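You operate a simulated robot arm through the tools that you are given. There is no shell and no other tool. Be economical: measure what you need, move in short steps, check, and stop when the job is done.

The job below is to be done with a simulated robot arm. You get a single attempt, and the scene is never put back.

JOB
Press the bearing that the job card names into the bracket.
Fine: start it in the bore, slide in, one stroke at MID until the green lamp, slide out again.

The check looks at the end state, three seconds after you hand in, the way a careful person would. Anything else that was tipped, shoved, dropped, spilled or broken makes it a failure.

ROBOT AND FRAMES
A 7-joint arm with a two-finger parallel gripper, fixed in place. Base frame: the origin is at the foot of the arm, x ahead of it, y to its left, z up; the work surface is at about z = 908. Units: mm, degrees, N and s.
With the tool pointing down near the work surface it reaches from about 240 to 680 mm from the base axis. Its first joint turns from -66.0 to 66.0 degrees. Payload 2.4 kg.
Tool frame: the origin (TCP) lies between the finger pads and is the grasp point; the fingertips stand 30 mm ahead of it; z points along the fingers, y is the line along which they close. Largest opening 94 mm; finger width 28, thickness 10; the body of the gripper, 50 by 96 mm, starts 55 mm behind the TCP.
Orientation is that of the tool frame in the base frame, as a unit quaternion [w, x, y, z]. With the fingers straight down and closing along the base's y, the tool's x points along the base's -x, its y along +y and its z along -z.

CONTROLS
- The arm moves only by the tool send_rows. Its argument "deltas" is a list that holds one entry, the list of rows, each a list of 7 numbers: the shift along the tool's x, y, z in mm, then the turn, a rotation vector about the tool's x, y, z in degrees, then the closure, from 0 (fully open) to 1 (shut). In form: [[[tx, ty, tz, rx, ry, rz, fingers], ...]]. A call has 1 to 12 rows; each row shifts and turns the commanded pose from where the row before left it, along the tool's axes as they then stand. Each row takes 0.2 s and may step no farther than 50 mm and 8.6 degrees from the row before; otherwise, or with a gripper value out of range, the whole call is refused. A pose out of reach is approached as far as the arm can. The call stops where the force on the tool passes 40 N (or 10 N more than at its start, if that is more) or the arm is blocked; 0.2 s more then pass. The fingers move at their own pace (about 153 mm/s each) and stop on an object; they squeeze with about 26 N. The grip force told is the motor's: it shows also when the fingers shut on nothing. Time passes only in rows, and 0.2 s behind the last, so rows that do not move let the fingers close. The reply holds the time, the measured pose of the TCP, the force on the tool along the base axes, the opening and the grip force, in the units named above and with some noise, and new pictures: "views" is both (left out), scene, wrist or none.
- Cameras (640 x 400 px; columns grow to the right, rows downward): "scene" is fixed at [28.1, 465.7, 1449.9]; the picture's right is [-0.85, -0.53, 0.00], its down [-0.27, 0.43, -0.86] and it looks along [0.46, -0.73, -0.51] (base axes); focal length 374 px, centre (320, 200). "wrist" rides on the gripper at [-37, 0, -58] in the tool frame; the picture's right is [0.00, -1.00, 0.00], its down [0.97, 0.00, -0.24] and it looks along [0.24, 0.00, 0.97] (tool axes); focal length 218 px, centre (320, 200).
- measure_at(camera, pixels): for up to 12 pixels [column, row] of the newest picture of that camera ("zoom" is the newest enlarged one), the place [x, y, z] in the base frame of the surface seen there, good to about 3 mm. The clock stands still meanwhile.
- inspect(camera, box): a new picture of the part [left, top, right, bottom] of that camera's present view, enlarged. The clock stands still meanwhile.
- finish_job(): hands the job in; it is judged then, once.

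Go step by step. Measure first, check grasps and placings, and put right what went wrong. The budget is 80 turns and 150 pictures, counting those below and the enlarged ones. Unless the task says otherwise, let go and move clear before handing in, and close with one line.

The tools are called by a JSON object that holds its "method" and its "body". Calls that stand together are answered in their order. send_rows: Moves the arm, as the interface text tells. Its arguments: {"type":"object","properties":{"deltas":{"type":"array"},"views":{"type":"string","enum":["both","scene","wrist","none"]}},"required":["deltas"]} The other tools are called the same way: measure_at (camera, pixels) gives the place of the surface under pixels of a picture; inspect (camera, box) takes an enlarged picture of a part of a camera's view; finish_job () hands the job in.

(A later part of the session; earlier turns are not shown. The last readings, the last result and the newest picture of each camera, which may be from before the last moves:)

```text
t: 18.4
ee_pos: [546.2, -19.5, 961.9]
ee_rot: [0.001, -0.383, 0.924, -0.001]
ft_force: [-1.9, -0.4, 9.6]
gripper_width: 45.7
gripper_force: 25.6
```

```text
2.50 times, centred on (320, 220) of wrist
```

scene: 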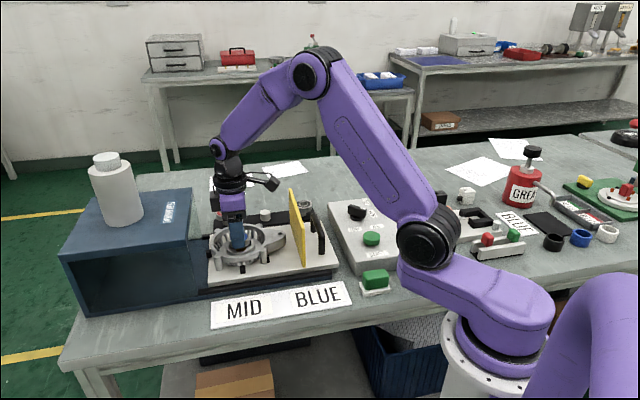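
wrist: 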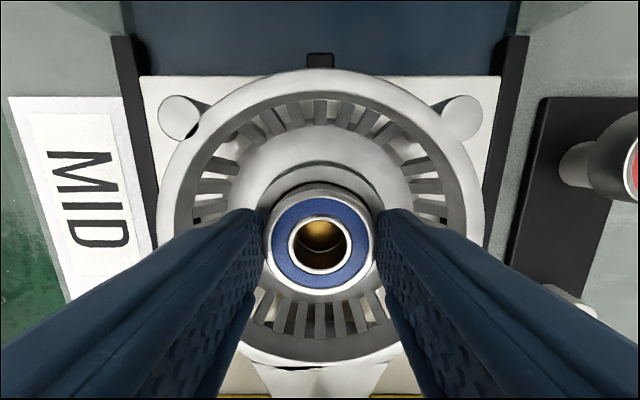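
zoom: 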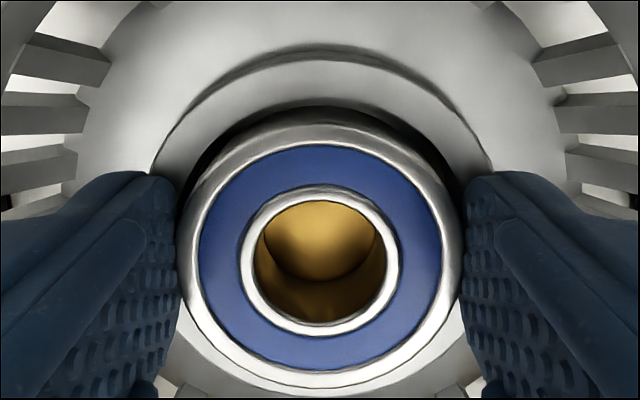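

Contact again at the same height, perhaps on the pin rather than the bore. I look closely through the bearing's hole and at the rim gap.

{"method": "inspect", "body": {"camera": "wrist", "box": [285, 205, 355, 275]}}

{"method": "inspect", "body": {"camera": "scene", "box": [225, 225, 260, 255]}}

{"method": "inspect", "body": {"camera": "wrist", "box": [255, 155, 385, 235]}}

```text
5.71 times, centred on (320, 240) of wrist
```

zoom: 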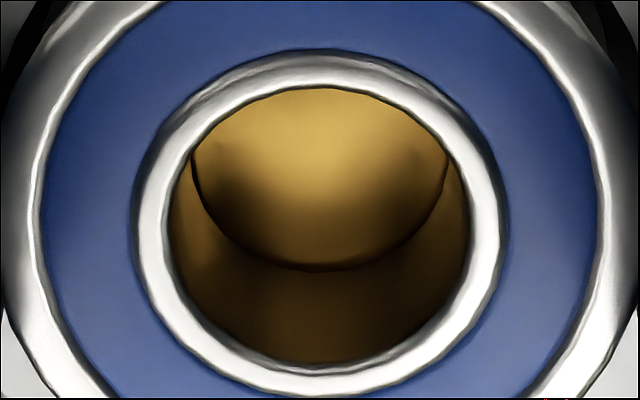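

```text
13.33 times, centred on (242, 240) of scene
```

zoom: 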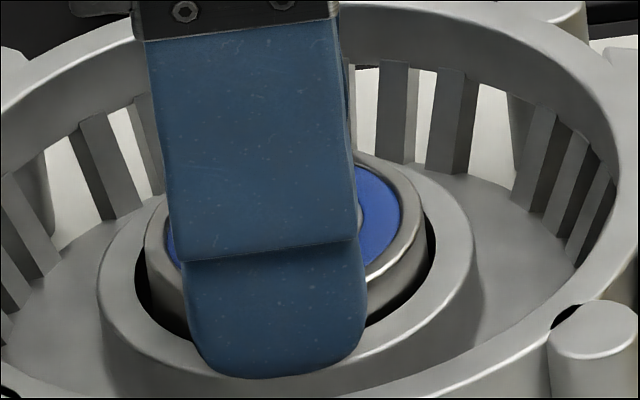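

```text
4.92 times, centred on (320, 195) of wrist
```

zoom: 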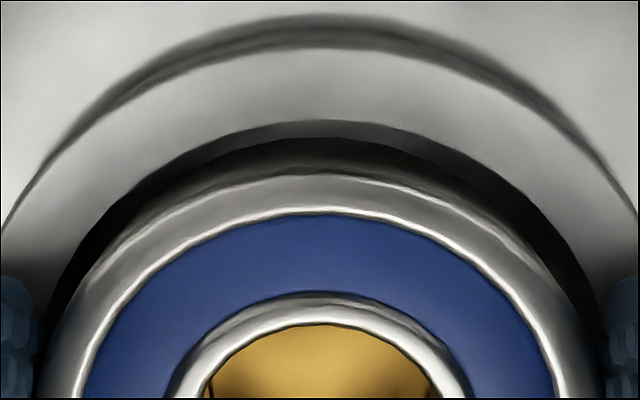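

The close-up shows the bearing well inside the boss with an even gap. The contact is the fingertips on the rim (tips ≈ 931). I back off a hair and let go.

{"method": "send_rows", "body": {"deltas": [[[0, -0.4, -1.5, 0, 0, 0, 0.7], [0, 0, 0, 0, 0, 0, 0.7], [0, 0, 0, 0, 0, 0, 0.45], [0, 0, 0, 0, 0, 0, 0.4], [0, 0, 0, 0, 0, 0, 0.4]]], "views": "wrist"}}

{"method": "inspect", "body": {"camera": "scene", "box": [205, 210, 275, 265]}}

{"method": "inspect", "body": {"camera": "wrist", "box": [250, 150, 390, 310]}}

```text
t: 19.6
ee_pos: [546.3, -18.9, 962.5]
ee_rot: [0.001, -0.383, 0.924, -0.001]
ft_force: [-0.3, -0.5, 0.3]
gripper_width: 56.5
gripper_force: 0.0
```

wrist: 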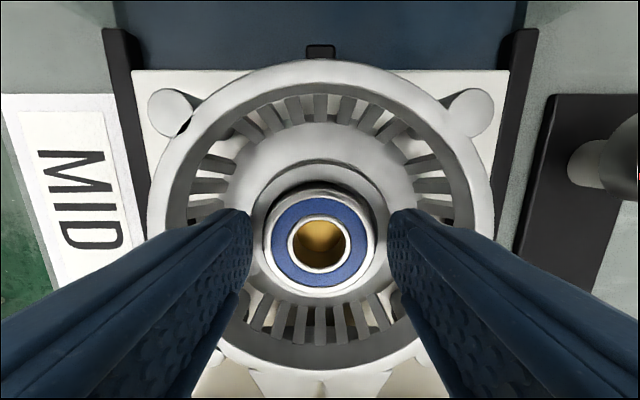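

```text
7.27 times, centred on (240, 238) of scene
```

zoom: 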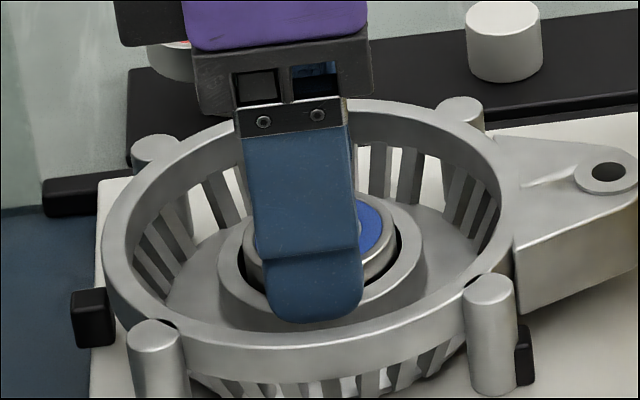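

```text
2.50 times, centred on (320, 230) of wrist
```

zoom: 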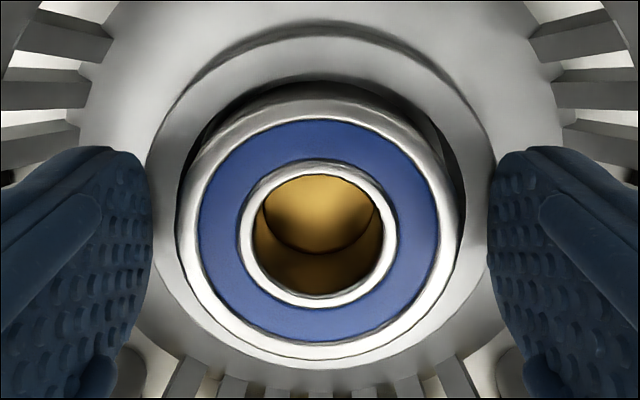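

Released, and the bearing sits in the boss looking level. I rise straight up and check it from above.

{"method": "send_rows", "body": {"deltas": [[[0, 0, -10, 0, 0, 0, 0.4], [0, 0, -30, 0, 0, 0, 0.4], [0, 0, -40, 0, 0, 0, 0.4], [0, 0, -40, 0, 0, 0, 0.4], [0, 0, 0, 0, 0, 0, 0.4]]]}}

{"method": "inspect", "body": {"camera": "scene", "box": [205, 210, 275, 265]}}

{"method": "inspect", "body": {"camera": "wrist", "box": [240, 120, 400, 280]}}

```text
t: 20.8
ee_pos: [547.2, -18.1, 1083.6]
ee_rot: [0.0, -0.384, 0.924, 0.001]
ft_force: [0.0, 0.3, -0.6]
gripper_width: 56.5
gripper_force: 0.0
```

scene: 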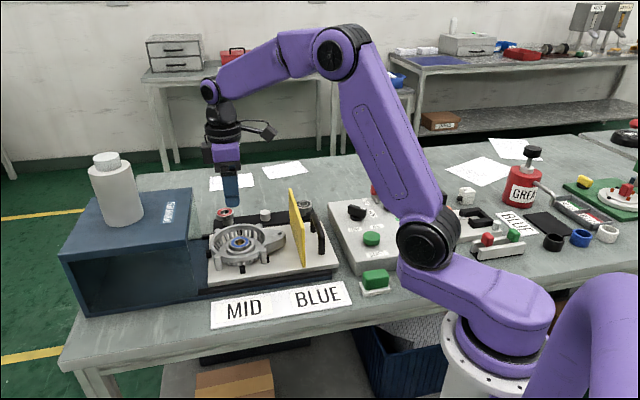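
wrist: 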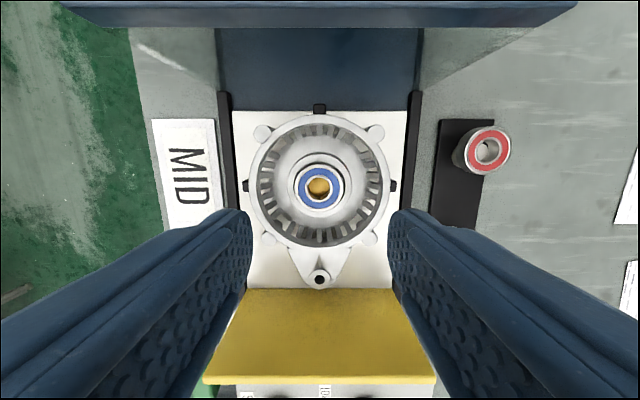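

```text
7.27 times, centred on (240, 238) of scene
```

zoom: 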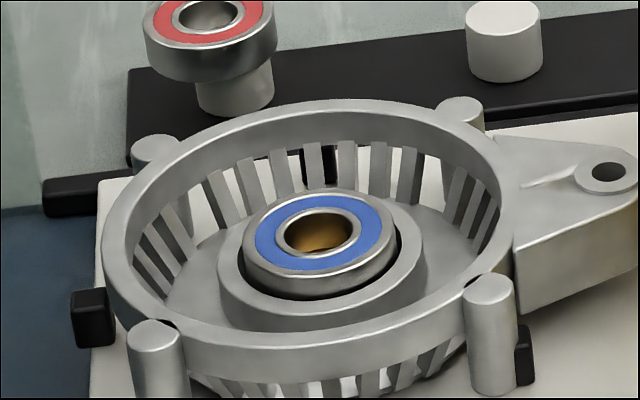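

```text
2.50 times, centred on (320, 200) of wrist
```

zoom: 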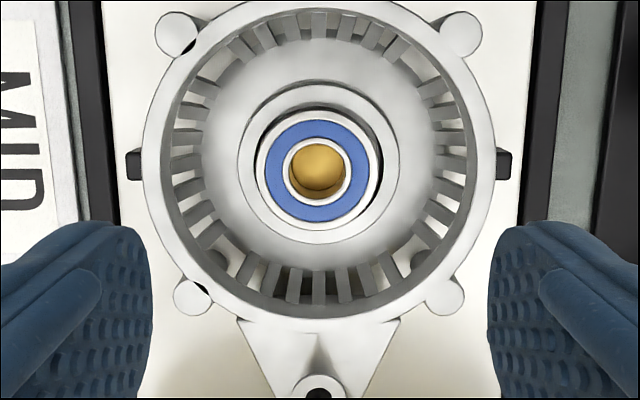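

The bearing is concentric and level in the boss. I check its height against the pin (925) and rim (931), and look into the press opening.

{"method": "measure_at", "body": {"camera": "zoom", "pixels": [[275, 182], [360, 182], [318, 138], [318, 222], [318, 175], [245, 182], [391, 182], [318, 95], [318, 240]]}}

{"method": "inspect", "body": {"camera": "wrist", "box": [295, 160, 345, 210]}}

{"method": "inspect", "body": {"camera": "scene", "box": [50, 180, 230, 330]}}

```text
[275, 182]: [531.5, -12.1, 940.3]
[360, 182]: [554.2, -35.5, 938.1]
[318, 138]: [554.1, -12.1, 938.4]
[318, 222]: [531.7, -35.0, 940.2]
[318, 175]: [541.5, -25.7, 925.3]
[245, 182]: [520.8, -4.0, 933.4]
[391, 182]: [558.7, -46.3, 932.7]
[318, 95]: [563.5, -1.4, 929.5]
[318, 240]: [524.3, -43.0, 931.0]
```

```text
8.00 times, centred on (320, 185) of wrist
```

zoom: 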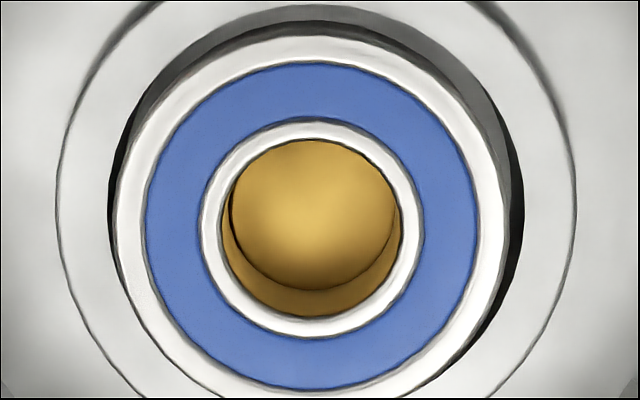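

```text
2.67 times, centred on (140, 255) of scene
```

zoom: 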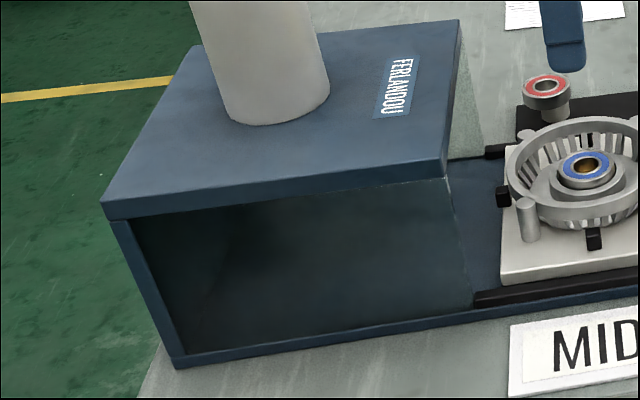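

The bearing rests in the mouth at top z≈939, bottom ≈926, concentric within about 0.6 mm, so it is started. Next I move over the sled handle and turn the tool 90° so the fingers close along the slide direction.

{"method": "send_rows", "body": {"deltas": [[[46, -0.9, 0, 0, 0, 0, 0.45], [46, -0.9, 0, 0, 0, 0, 0.45], [46, -0.9, 0, 0, 0, 0, 0.45], [46, -0.9, 0, 0, 0, 0, 0.45], [0, 0, 0, 0, 0, 8.5, 0.45], [0, 0, 0, 0, 0, 8.5, 0.45], [0, 0, 0, 0, 0, 8.5, 0.45], [0, 0, 0, 0, 0, 8.5, 0.45], [0, 0, 0, 0, 0, 8.5, 0.45], [0, 0, 0, 0, 0, 8.5, 0.45], [0, 0, 0, 0, 0, 8.5, 0.45], [0, 0, 0, 0, 0, 8.5, 0.45]]], "views": "none"}}

{"method": "send_rows", "body": {"deltas": [[[0, 0, 0, 0, 0, 8.5, 0.45], [0, 0, 0, 0, 0, 8.5, 0.45], [0, 0, 0, 0, 0, 5, 0.45], [0, 0, 0, 0, 0, 0, 0.45]]]}}

```text
t: 23.4
ee_pos: [419.9, -151.9, 1083.1]
ee_rot: [0.0, 0.201, 0.98, 0.0]
ft_force: [0.5, -0.7, 0.1]
gripper_width: 51.6
gripper_force: 0.1
```

```text
t: 24.4
ee_pos: [418.4, -151.8, 1082.0]
ee_rot: [0.001, 0.384, 0.923, 0.0]
ft_force: [-0.5, -1.2, -0.1]
gripper_width: 51.6
gripper_force: 0.0
```

scene: 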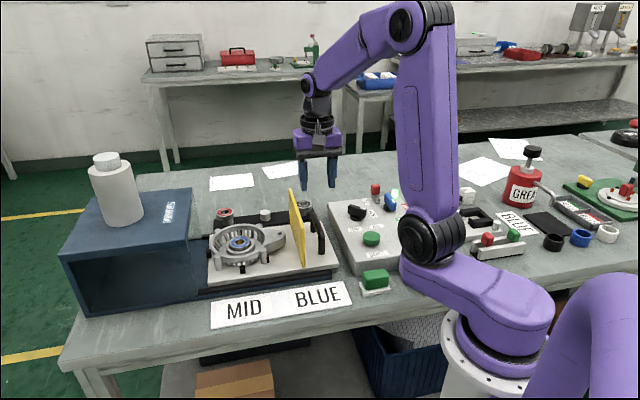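
wrist: 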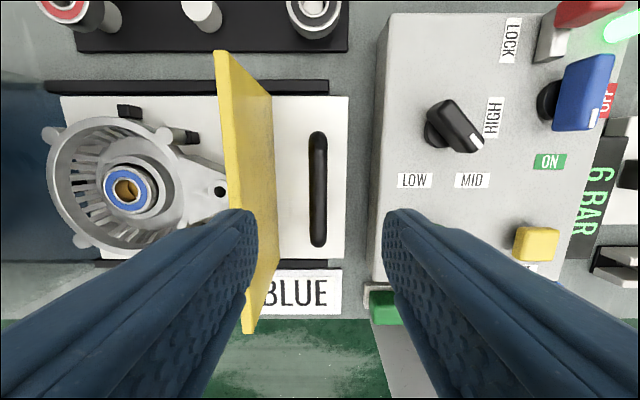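

The handle bar is at (318,190), directly under the TCP and in line with the fingers. The knob pointer again lies toward MID. I go down so the tips straddle the bar, with the palm above the guard top (1016).

{"method": "send_rows", "body": {"deltas": [[[-1, 1, 33, 0, 0, 0, 0.45], [0, 0, 33, 0, 0, 0, 0.45], [0, 0, 25, 0, 0, 0, 0.45], [0, 0, 8, 0, 0, 0, 0.45], [0, 0, 0, 0, 0, 0, 0.45]]]}}

{"method": "inspect", "body": {"camera": "scene", "box": [260, 170, 360, 290]}}

```text
t: 25.6
ee_pos: [420.1, -150.5, 983.4]
ee_rot: [-0.001, 0.383, 0.924, 0.001]
ft_force: [0.7, -0.3, -0.5]
gripper_width: 51.7
gripper_force: 0.0
```

scene: 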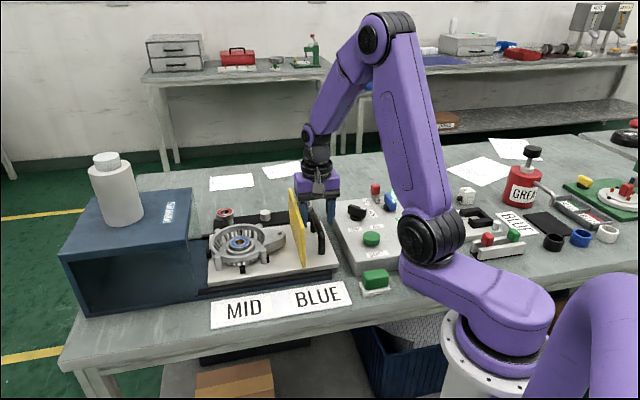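
wrist: 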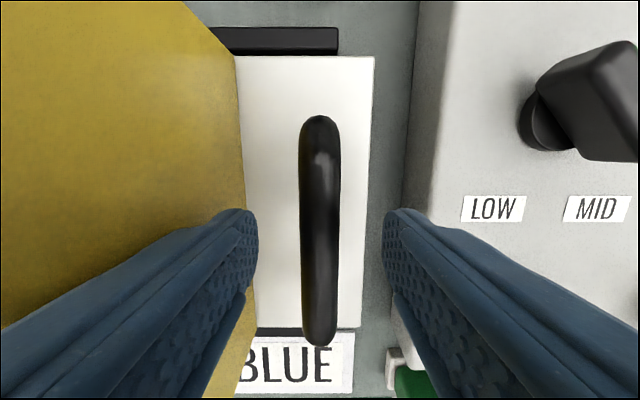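

```text
3.33 times, centred on (310, 230) of scene
```

zoom: 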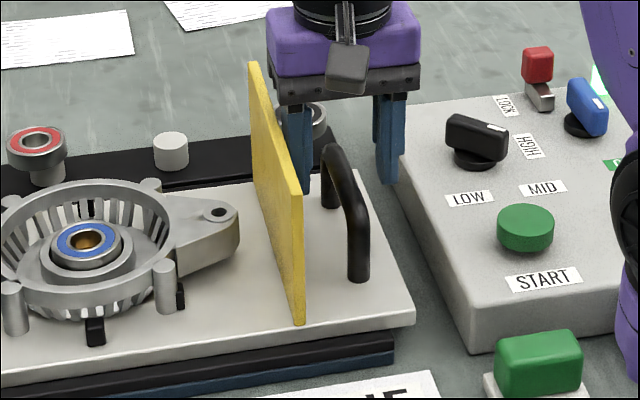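

The bar lies between the fingers. I close on it.

{"method": "send_rows", "body": {"deltas": [[[0, 0, 1, 0, 0, 0, 0.7], [0, 0, 0, 0, 0, 0, 0.95], [0, 0, 0, 0, 0, 0, 0.95], [0, 0, 0, 0, 0, 0, 0.95]]]}}

{"method": "measure_at", "body": {"camera": "scene", "pixels": [[290, 188], [303, 228], [205, 188], [193, 190]]}}

```text
t: 26.6
ee_pos: [419.6, -150.6, 984.2]
ee_rot: [0.0, 0.382, 0.924, 0.0]
ft_force: [-0.2, 0.8, 1.9]
gripper_width: 15.6
gripper_force: 45.0
```

scene: 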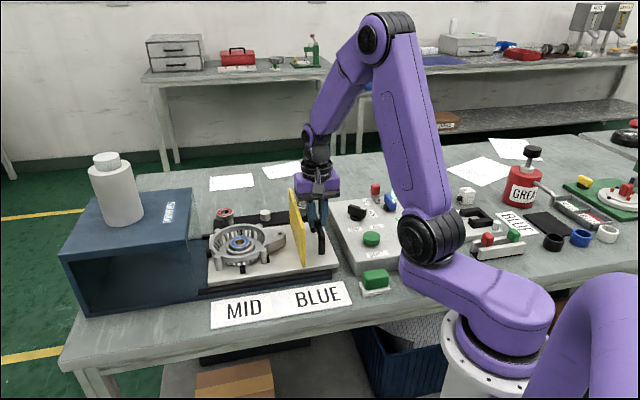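
wrist: 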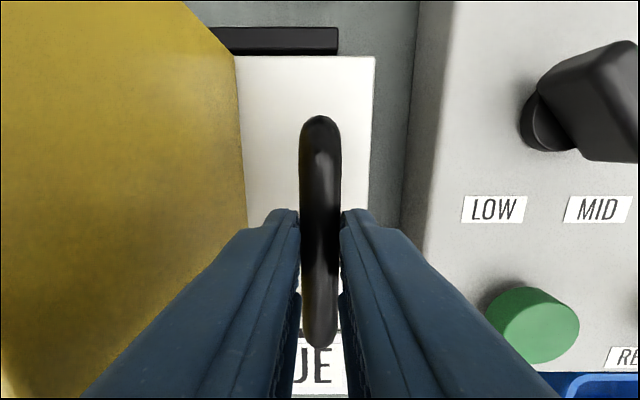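

```text
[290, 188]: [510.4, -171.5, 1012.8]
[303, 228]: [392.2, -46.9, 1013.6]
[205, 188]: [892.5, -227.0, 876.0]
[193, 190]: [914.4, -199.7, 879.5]
```

The handle is gripped at 15.6 mm. I slide toward the press (tool +y) gently at first, watching the force.

{"method": "send_rows", "body": {"deltas": [[[0, 2, 0, 0, 0, 0, 0.95], [0, 3, 0, 0, 0, 0, 0.95], [0, 4, 0, 0, 0, 0, 0.95], [0, 5, 0, 0, 0, 0, 0.95], [0, 5, 0, 0, 0, 0, 0.95], [0, 5, 0, 0, 0, 0, 0.95], [0, 4, 0, 0, 0, 0, 0.95], [0, 2, 0, 0, 0, 0, 0.95]]], "views": "scene"}}

{"method": "inspect", "body": {"camera": "scene", "box": [180, 170, 350, 310]}}

```text
t: 28.4
ee_pos: [442.7, -130.0, 981.9]
ee_rot: [-0.001, 0.382, 0.924, 0.001]
ft_force: [-2.5, -0.7, -16.6]
gripper_width: 15.6
gripper_force: 44.9
```

scene: 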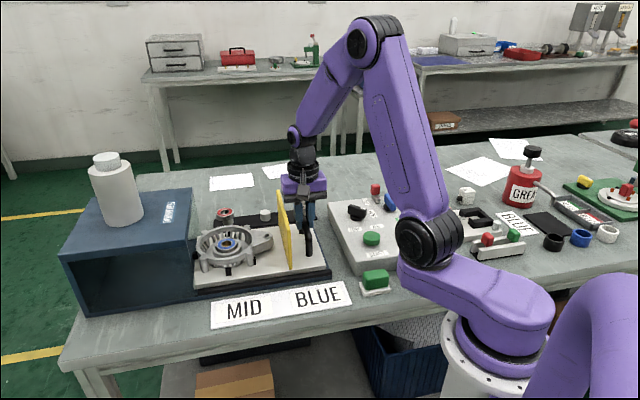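

```text
2.86 times, centred on (265, 240) of scene
```

zoom: 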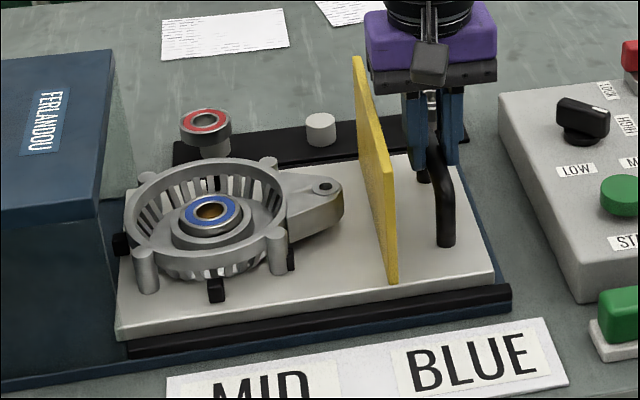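

The sled follows and the bearing stays put. There is a 16 N downward pull, so I ease 1.5 mm down and continue.

{"method": "send_rows", "body": {"deltas": [[[0, 3, 1.5, 0, 0, 0, 0.95], [0, 5, 0, 0, 0, 0, 0.95], [0, 6, 0, 0, 0, 0, 0.95], [0, 7, 0, 0, 0, 0, 0.95], [0, 7, 0, 0, 0, 0, 0.95], [0, 7, 0, 0, 0, 0, 0.95], [0, 7, 0, 0, 0, 0, 0.95], [0, 7, 0, 0, 0, 0, 0.95], [0, 7, 0, 0, 0, 0, 0.95], [0, 6, 0, 0, 0, 0, 0.95], [0, 4, 0, 0, 0, 0, 0.95], [0, 2, 0, 0, 0, 0, 0.95]]], "views": "scene"}}

{"method": "inspect", "body": {"camera": "scene", "box": [150, 170, 320, 310]}}

```text
t: 31.0
ee_pos: [490.7, -81.9, 982.5]
ee_rot: [0.001, 0.382, 0.924, 0.001]
ft_force: [-7.1, 4.1, 28.8]
gripper_width: 15.9
gripper_force: 45.0
```

scene: 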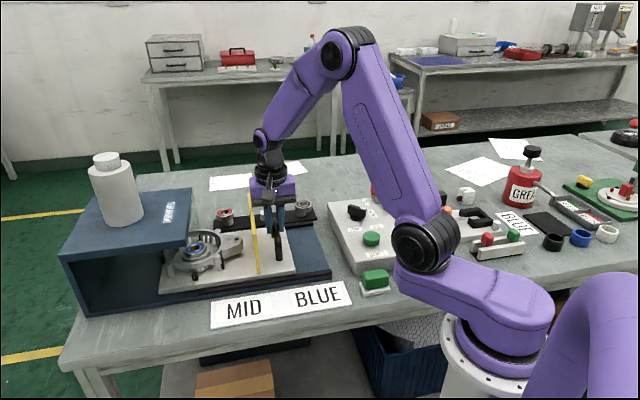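

```text
2.86 times, centred on (235, 240) of scene
```

zoom: 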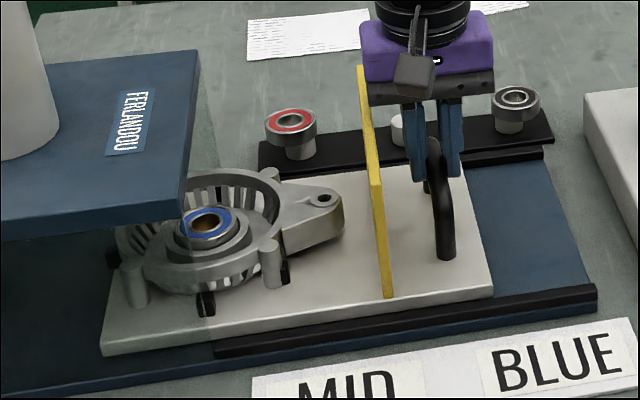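

The vertical force swung to +28.8 N, so I relax 0.9 mm up and 0.5 mm sideways while continuing the slide.

{"method": "send_rows", "body": {"deltas": [[[0.5, 3, -0.9, 0, 0, 0, 0.95], [0, 5, 0, 0, 0, 0, 0.95], [0, 6, 0, 0, 0, 0, 0.95], [0, 7, 0, 0, 0, 0, 0.95], [0, 7, 0, 0, 0, 0, 0.95], [0, 7, 0, 0, 0, 0, 0.95], [0, 7, 0, 0, 0, 0, 0.95], [0, 7, 0, 0, 0, 0, 0.95], [0, 7, 0, 0, 0, 0, 0.95], [0, 6, 0, 0, 0, 0, 0.95], [0, 4, 0, 0, 0, 0, 0.95], [0, 2, 0, 0, 0, 0, 0.95]]], "views": "scene"}}

{"method": "inspect", "body": {"camera": "scene", "box": [130, 150, 300, 290]}}

```text
t: 33.6
ee_pos: [537.7, -32.9, 981.5]
ee_rot: [-0.001, 0.382, 0.924, 0.0]
ft_force: [1.7, -4.3, -14.4]
gripper_width: 15.6
gripper_force: 44.9
```

scene: 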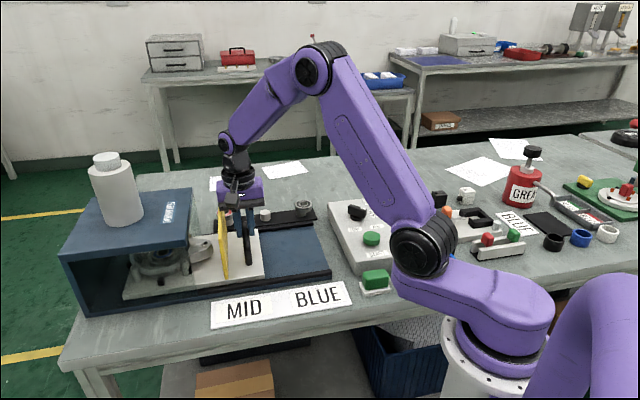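

```text
2.86 times, centred on (215, 220) of scene
```

zoom: 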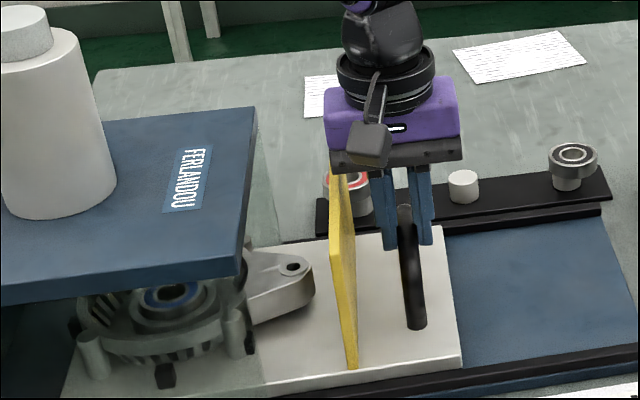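

About 168 mm done. The palm would come level with the box top (1037), so I regrip 5 mm higher on the handle before the last stretch.

{"method": "send_rows", "body": {"deltas": [[[0, 0, 0, 0, 0, 0, 0.7], [0, 0, 0, 0, 0, 0, 0.7], [0, 0, -3, 0, 0, 0, 0.7], [0, 0, -2, 0, 0, 0, 0.7], [0, 0, 0, 0, 0, 0, 0.95], [0, 0, 0, 0, 0, 0, 0.95], [0, 0, 0, 0, 0, 0, 0.95]]], "views": "none"}}

{"method": "inspect", "body": {"camera": "scene", "box": [180, 150, 280, 240]}}

```text
t: 35.2
ee_pos: [537.7, -34.7, 986.9]
ee_rot: [0.0, 0.383, 0.924, 0.0]
ft_force: [0.1, -0.2, -2.4]
gripper_width: 15.5
gripper_force: 45.6
```

```text
4.44 times, centred on (230, 195) of scene
```

zoom: 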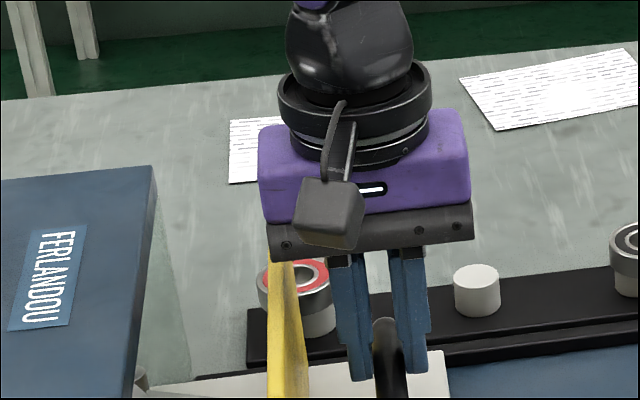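

Regripped cleanly at z 987 with low force. I slide on, slowing toward the stop.

{"method": "send_rows", "body": {"deltas": [[[0, 2, 0, 0, 0, 0, 0.95], [0, 4, 0, 0, 0, 0, 0.95], [0, 5, 0, 0, 0, 0, 0.95], [0, 6, 0, 0, 0, 0, 0.95], [0, 6, 0, 0, 0, 0, 0.95], [0, 6, 0, 0, 0, 0, 0.95], [0, 6, 0, 0, 0, 0, 0.95], [0, 4, 0, 0, 0, 0, 0.95], [0, 3, 0, 0, 0, 0, 0.95], [0, 2, 0, 0, 0, 0, 0.95], [0, 2, 0, 0, 0, 0, 0.95]]], "views": "scene"}}

{"method": "inspect", "body": {"camera": "scene", "box": [130, 150, 280, 290]}}

```text
t: 37.6
ee_pos: [569.9, -1.7, 987.7]
ee_rot: [0.0, 0.383, 0.924, 0.0]
ft_force: [-0.1, -3.0, 5.2]
gripper_width: 15.5
gripper_force: 44.8
```

scene: 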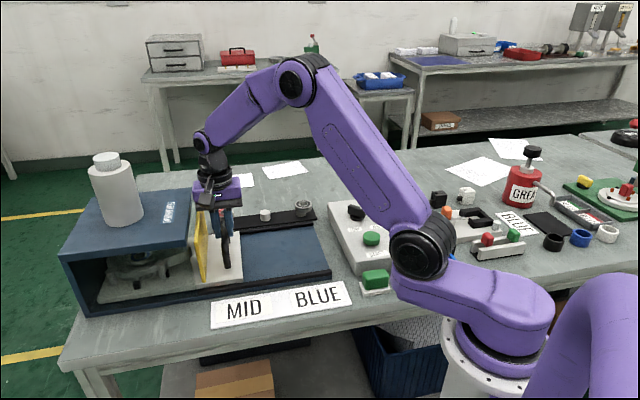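

```text
2.86 times, centred on (205, 220) of scene
```

zoom: 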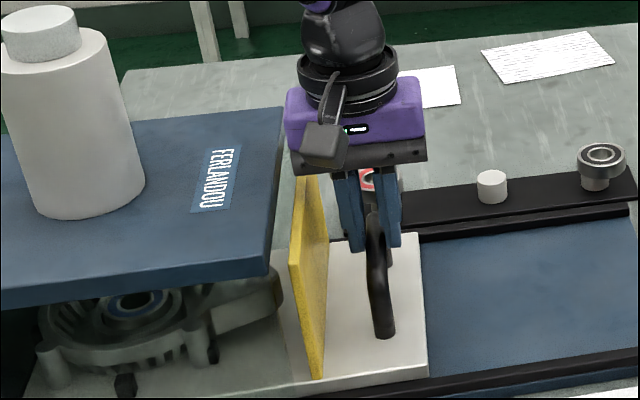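

Guard is nearly at the box face, within about 8–10 mm. I go on in small rows until the stop is felt.

{"method": "send_rows", "body": {"deltas": [[[0, 2, 0, 0, 0, 0, 0.95], [0, 2, 0, 0, 0, 0, 0.95], [0, 2, 0, 0, 0, 0, 0.95], [0, 1.5, 0, 0, 0, 0, 0.95], [0, 1.5, 0, 0, 0, 0, 0.95], [0, 1, 0, 0, 0, 0, 0.95], [0, 0, 0, 0, 0, 0, 0.95]]], "views": "scene"}}

{"method": "inspect", "body": {"camera": "scene", "box": [130, 150, 280, 290]}}

```text
t: 39.2
ee_pos: [575.3, 5.4, 987.9]
ee_rot: [-0.001, 0.382, 0.924, -0.001]
ft_force: [-18.2, -7.3, 10.7]
gripper_width: 15.7
gripper_force: 44.7
```

scene: 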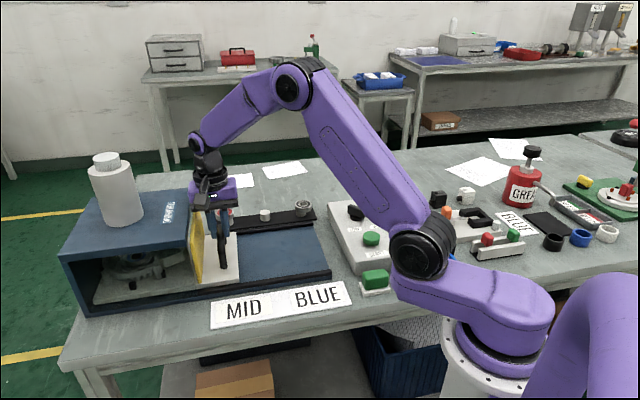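

```text
2.86 times, centred on (205, 220) of scene
```

zoom: 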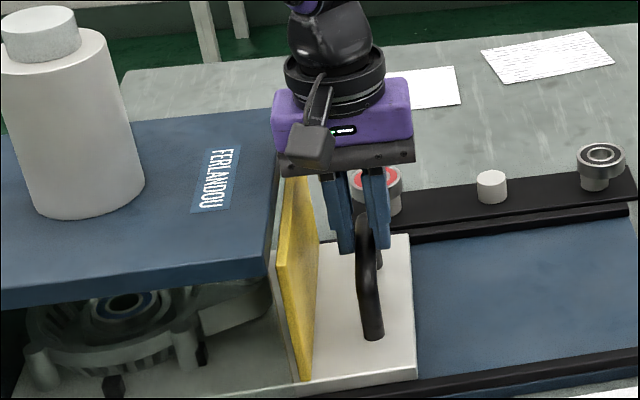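

A force of 18 N opposes the slide and the guard is at the box edge. I press 2 mm more to confirm it is the stop.

{"method": "send_rows", "body": {"deltas": [[[0, 1, 0, 0, 0, 0, 0.95], [0, 1, 0, 0, 0, 0, 0.95], [0, 0, 0, 0, 0, 0, 0.95]]], "views": "none"}}

{"method": "inspect", "body": {"camera": "scene", "box": [170, 180, 250, 290]}}

{"method": "measure_at", "body": {"camera": "scene", "pixels": [[193, 200], [196, 240], [200, 285], [191, 245], [188, 200]]}}

```text
t: 40.0
ee_pos: [576.0, 4.1, 986.5]
ee_rot: [-0.004, 0.383, 0.924, -0.003]
ft_force: [-26.5, -19.4, 12.4]
gripper_width: 15.5
gripper_force: 44.8
```

```text
3.64 times, centred on (210, 235) of scene
```

zoom: 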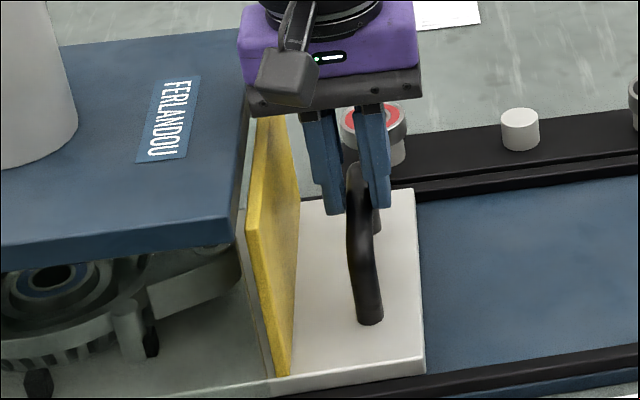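

```text
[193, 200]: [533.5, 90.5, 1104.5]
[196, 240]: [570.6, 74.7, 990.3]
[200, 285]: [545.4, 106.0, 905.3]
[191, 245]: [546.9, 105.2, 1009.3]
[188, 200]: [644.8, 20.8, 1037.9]
```

The sled stands still at 33 N with the guard flat against the box (u ≈ -461 against -464). It is fully in. I relax the push, let go and rise.

{"method": "send_rows", "body": {"deltas": [[[0, -1.5, 0, 0, 0, 0, 0.95], [0, -1, 0, 0, 0, 0, 0.95], [0, 0, 0, 0, 0, 0, 0.7], [0, 0, 0, 0, 0, 0, 0.6], [0, 0, -20, 0, 0, 0, 0.6], [0, 0, -40, 0, 0, 0, 0.6], [0, 0, -40, 0, 0, 0, 0.6], [0, 0, 0, 0, 0, 0, 0.6]]]}}

{"method": "inspect", "body": {"camera": "scene", "box": [50, 150, 250, 310]}}

```text
t: 41.8
ee_pos: [577.0, 4.4, 1087.4]
ee_rot: [0.0, 0.382, 0.924, 0.0]
ft_force: [-0.3, -0.5, 0.2]
gripper_width: 37.5
gripper_force: 0.1
```

scene: 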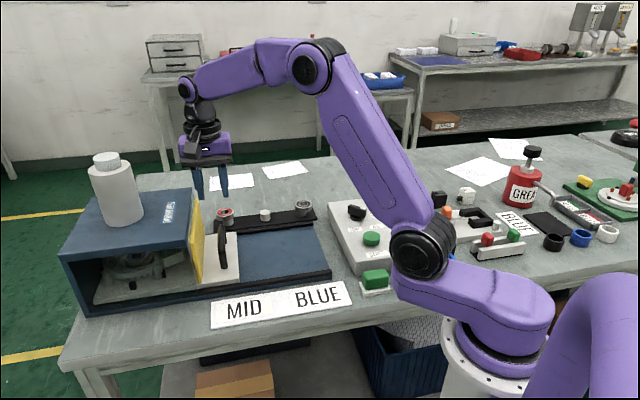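
wrist: 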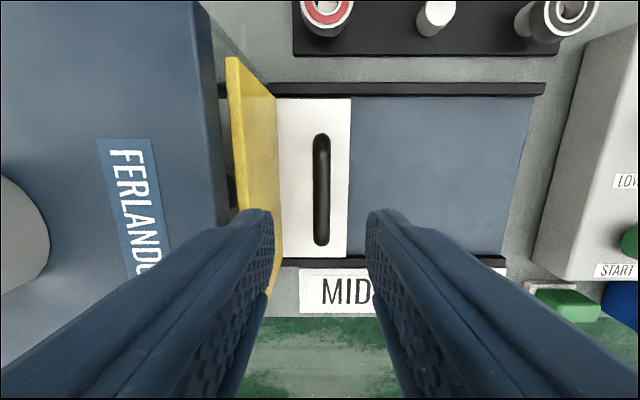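

```text
2.50 times, centred on (150, 230) of scene
```

zoom: 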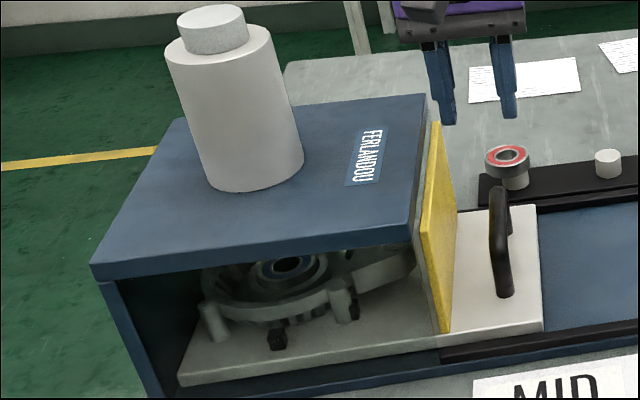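

The sled is home, the guard is shut and the bearing still sits in the bore. Next I move above START at (298,-195) with the fingers shut, high, and look at the lamp.

{"method": "send_rows", "body": {"deltas": [[[7.1, -42.2, 0, 0, 0, 0, 0.6], [7.1, -42.2, 0, 0, 0, 0, 0.6], [7.1, -42.2, 0, 0, 0, 0, 1], [7.1, -42.2, 0, 0, 0, 0, 1], [7.1, -42.2, 0, 0, 0, 0, 1], [7.1, -42.2, 0, 0, 0, 0, 1], [7.1, -42.2, 0, 0, 0, 0, 1], [7.1, -42.2, 0, 0, 0, 0, 1], [0, 0, 30, 0, 0, 0, 1], [0, 0, 20, 0, 0, 0, 1], [0, 0, 0, 0, 0, 0, 1]]]}}

{"method": "inspect", "body": {"camera": "scene", "box": [320, 170, 460, 300]}}

```text
t: 44.2
ee_pos: [297.8, -194.3, 1037.5]
ee_rot: [0.0, 0.382, 0.924, -0.001]
ft_force: [0.9, 1.0, -0.6]
gripper_width: 0.0
gripper_force: 26.0
```

scene: 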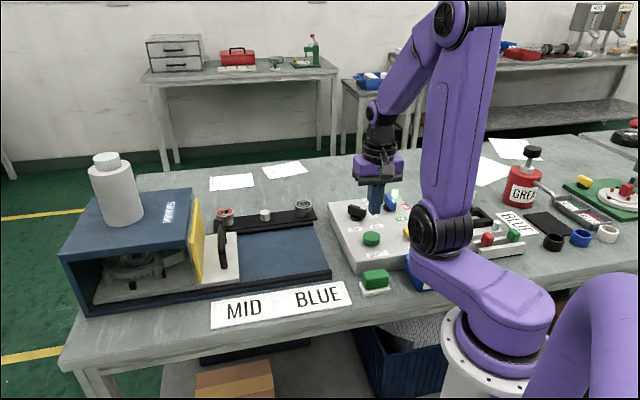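
wrist: 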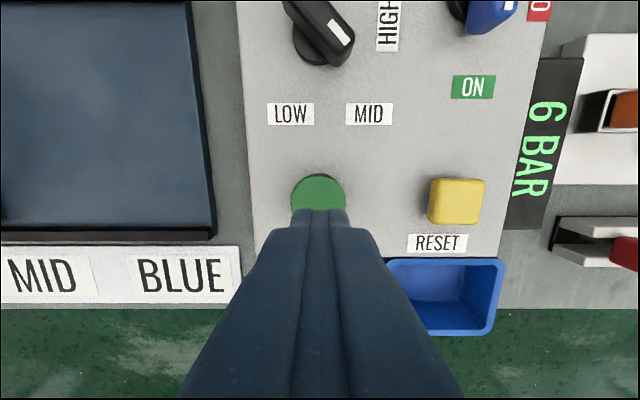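

```text
3.08 times, centred on (390, 235) of scene
```

zoom: 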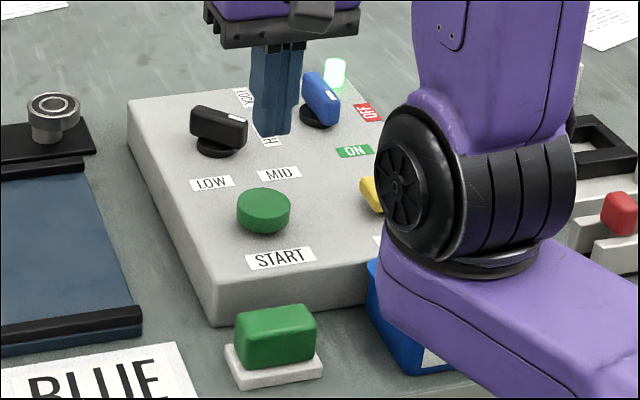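

The lamp is lit pale green already (zoom (334,72)), so I must watch for a change. I go down on START, press in 1 mm rows and hold.

{"method": "send_rows", "body": {"deltas": [[[-2, 0, 25, 0, 0, 0, 1], [0, 0, 22, 0, 0, 0, 1], [0, 0, 8, 0, 0, 0, 1], [0, 0, 2, 0, 0, 0, 1], [0, 0, 1, 0, 0, 0, 1], [0, 0, 1, 0, 0, 0, 1], [0, 0, 1, 0, 0, 0, 1], [0, 0, 1, 0, 0, 0, 1]]]}}

{"method": "inspect", "body": {"camera": "scene", "box": [320, 170, 460, 300]}}

```text
t: 46.0
ee_pos: [298.1, -195.2, 976.1]
ee_rot: [0.0, 0.383, 0.924, 0.0]
ft_force: [-0.2, -0.4, 1.0]
gripper_width: 0.0
gripper_force: 25.8
```

scene: 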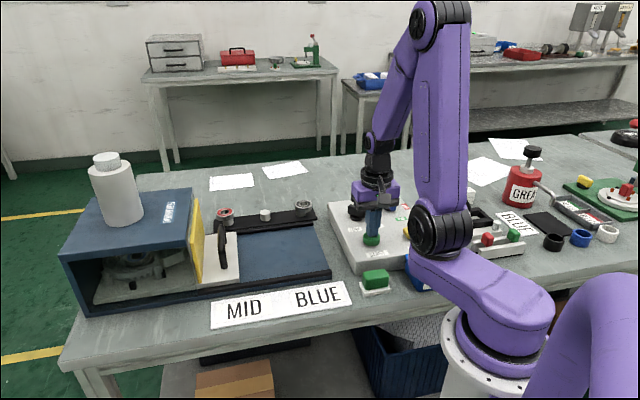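
wrist: 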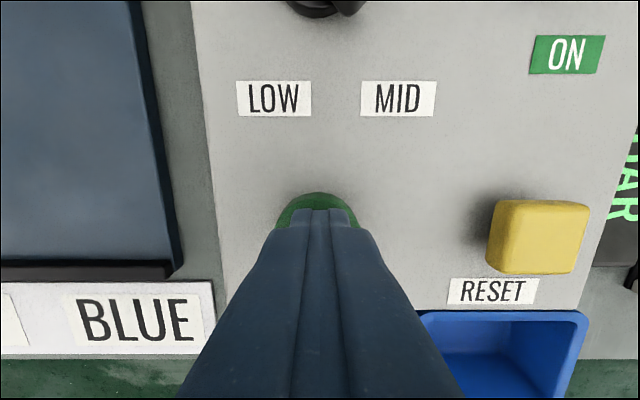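

```text
3.08 times, centred on (390, 235) of scene
```

zoom: 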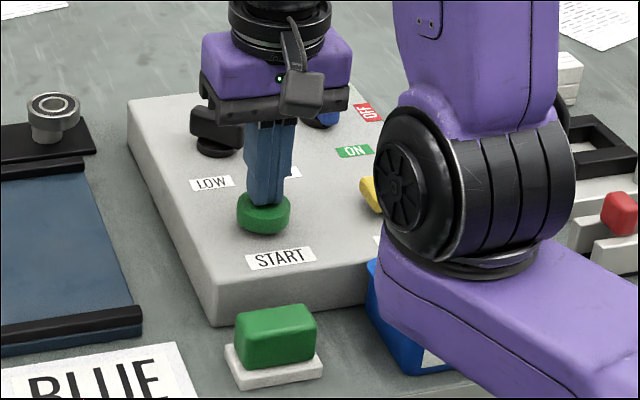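

The tips just touch START with about 1 N, but the gripper body hides the lamp. I rise, turn the tool 90° so its narrow side faces the scene camera, and press from there.

{"method": "send_rows", "body": {"deltas": [[[0, 0, -14, 0, 0, -8, 1], [0, 0, 0, 0, 0, -8.4, 1], [0, 0, 0, 0, 0, -8.4, 1], [0, 0, 0, 0, 0, -8.4, 1], [0, 0, 0, 0, 0, -8.4, 1], [0, 0, 0, 0, 0, -8.4, 1], [0, 0, 0, 0, 0, -8.4, 1], [0, 0, 0, 0, 0, -8.4, 1], [0, 0, 0, 0, 0, -8.4, 1], [0, 0, 0, 0, 0, -8.4, 1], [0, 0, 0, 0, 0, -6.4, 1], [0, 0, 0, 0, 0, 0, 1]]]}}

{"method": "inspect", "body": {"camera": "scene", "box": [320, 170, 460, 300]}}

```text
t: 48.6
ee_pos: [300.1, -193.7, 989.9]
ee_rot: [0.0, -0.383, 0.924, 0.0]
ft_force: [0.3, 0.0, -1.0]
gripper_width: 0.0
gripper_force: 25.8
```

scene: 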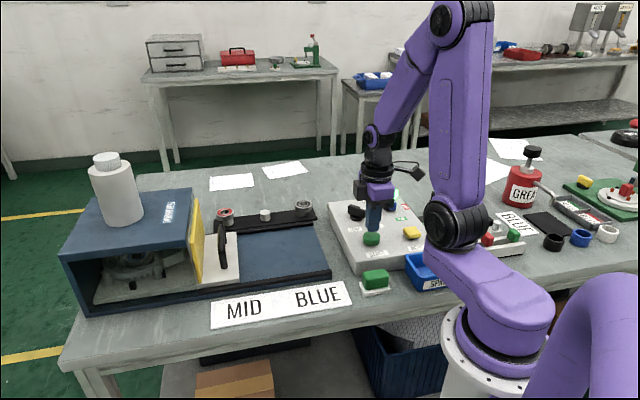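
wrist: 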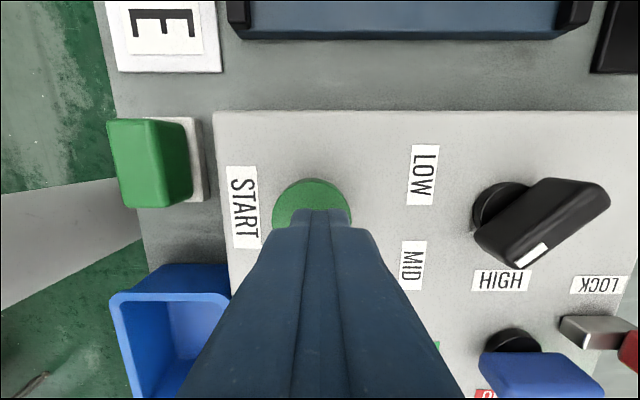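

```text
3.08 times, centred on (390, 235) of scene
```

zoom: 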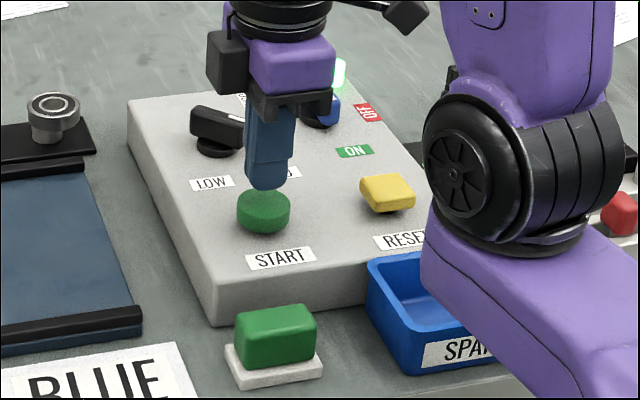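

The lamp is now visible beside the gripper (zoom (338,75)) and the knob mark sits in the MID sector. I press START in 1 mm rows.

{"method": "send_rows", "body": {"deltas": [[[1, 0, 12, 0, 0, 0, 1], [0, 0, 2, 0, 0, 0, 1], [0, 0, 1, 0, 0, 0, 1], [0, 0, 1, 0, 0, 0, 1], [0, 0, 1, 0, 0, 0, 1], [0, 0, 1, 0, 0, 0, 1]]], "views": "scene"}}

{"method": "inspect", "body": {"camera": "scene", "box": [320, 170, 460, 300]}}

```text
t: 50.0
ee_pos: [298.5, -194.2, 973.2]
ee_rot: [0.0, -0.382, 0.924, 0.0]
ft_force: [-0.1, 0.8, 2.6]
gripper_width: 0.0
gripper_force: 25.2
```

scene: 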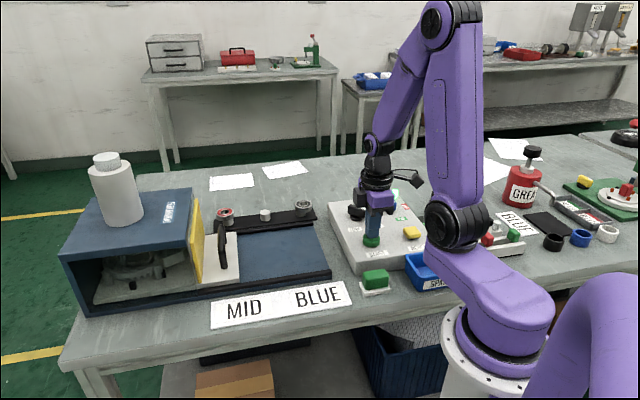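

```text
3.08 times, centred on (390, 235) of scene
```

zoom: 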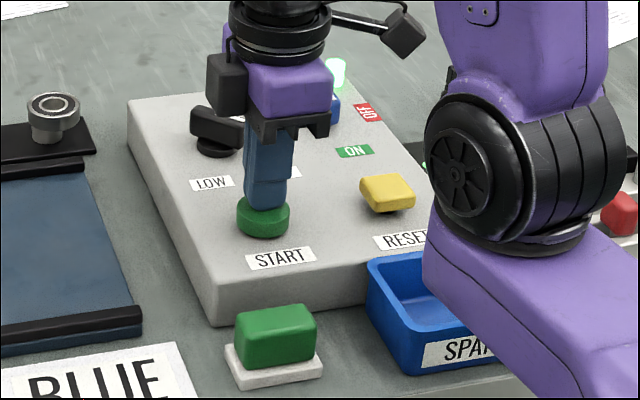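

The button yields with 2.6 N and is partly in. I press a few more mm and look at once.

{"method": "send_rows", "body": {"deltas": [[[0, 0, 1, 0, 0, 0, 1], [0, 0, 1, 0, 0, 0, 1]]], "views": "scene"}}

{"method": "inspect", "body": {"camera": "scene", "box": [320, 170, 460, 300]}}

{"method": "inspect", "body": {"camera": "scene", "box": [50, 150, 250, 310]}}

```text
t: 50.6
ee_pos: [299.7, -195.3, 970.4]
ee_rot: [0.0, -0.383, 0.924, -0.001]
ft_force: [-1.9, 1.3, 6.9]
gripper_width: 0.0
gripper_force: 25.5
```

scene: 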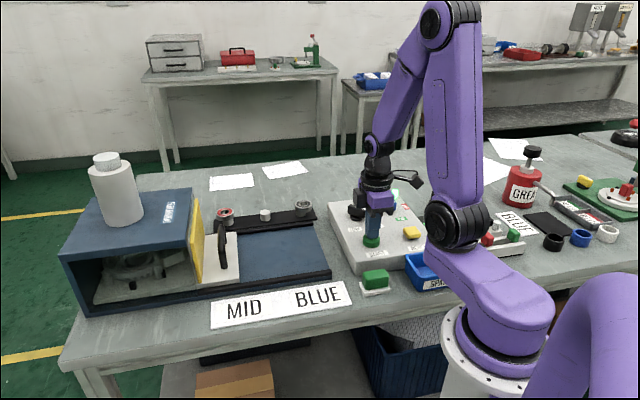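

```text
3.08 times, centred on (390, 235) of scene
```

zoom: 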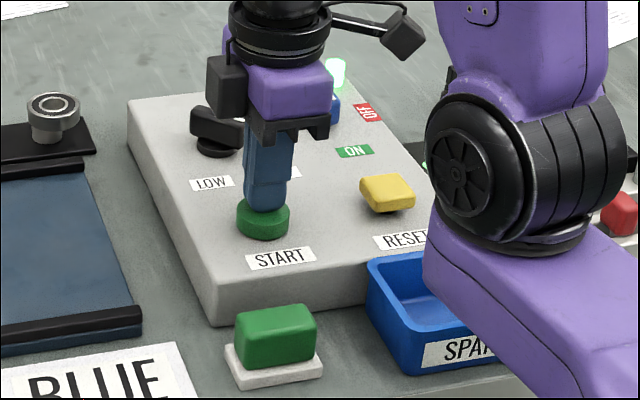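

```text
2.50 times, centred on (150, 230) of scene
```

zoom: 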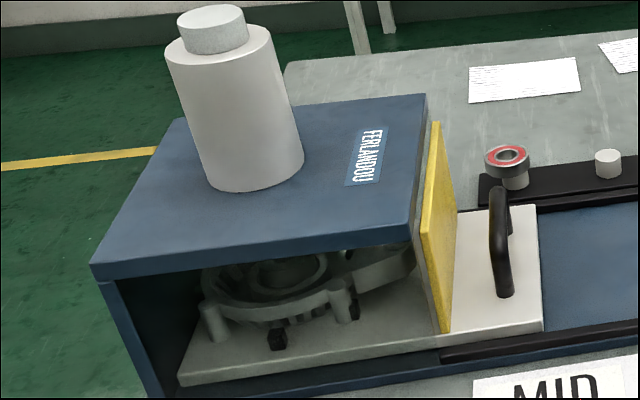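

The press view changed: the blue face is no longer visible at zoom (285,265). I enlarge that, and hold START for a short moment.

{"method": "inspect", "body": {"camera": "scene", "box": [100, 230, 200, 290]}}

{"method": "send_rows", "body": {"deltas": [[[0, 0, 0, 0, 0, 0, 1], [0, 0, 0, 0, 0, 0, 1]]], "views": "none"}}

{"method": "inspect", "body": {"camera": "scene", "box": [100, 230, 200, 290]}}

{"method": "inspect", "body": {"camera": "scene", "box": [360, 170, 440, 230]}}

```text
6.40 times, centred on (150, 260) of scene
```

zoom: 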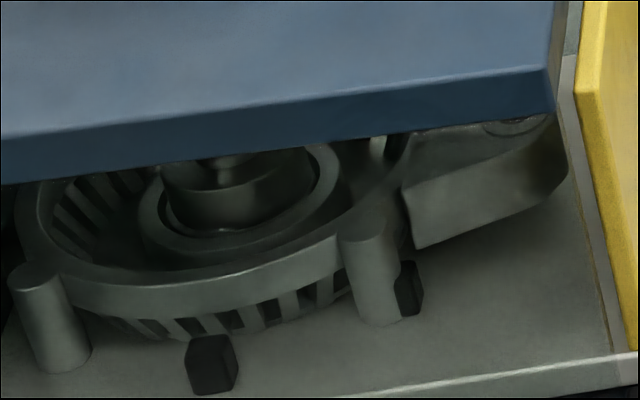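

```text
t: 51.2
ee_pos: [297.9, -194.8, 970.1]
ee_rot: [0.0, -0.382, 0.924, 0.0]
ft_force: [-1.0, -0.7, 7.0]
gripper_width: 0.0
gripper_force: 25.9
```

```text
6.40 times, centred on (150, 260) of scene
```

zoom: 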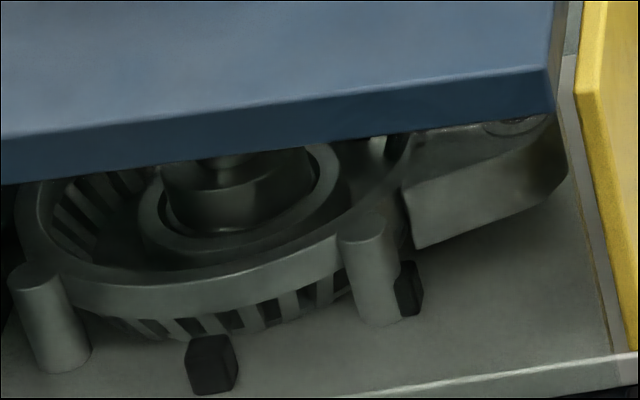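

```text
6.67 times, centred on (400, 200) of scene
```

zoom: 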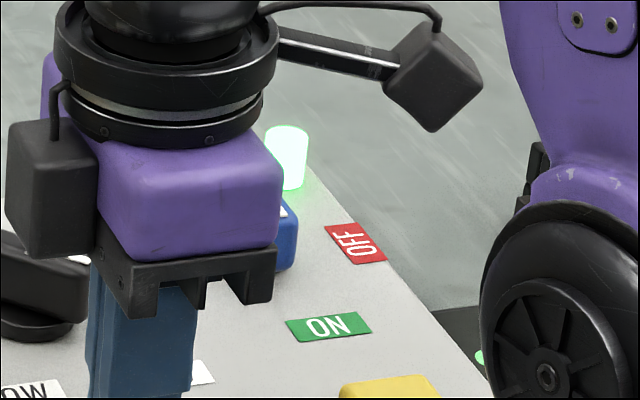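

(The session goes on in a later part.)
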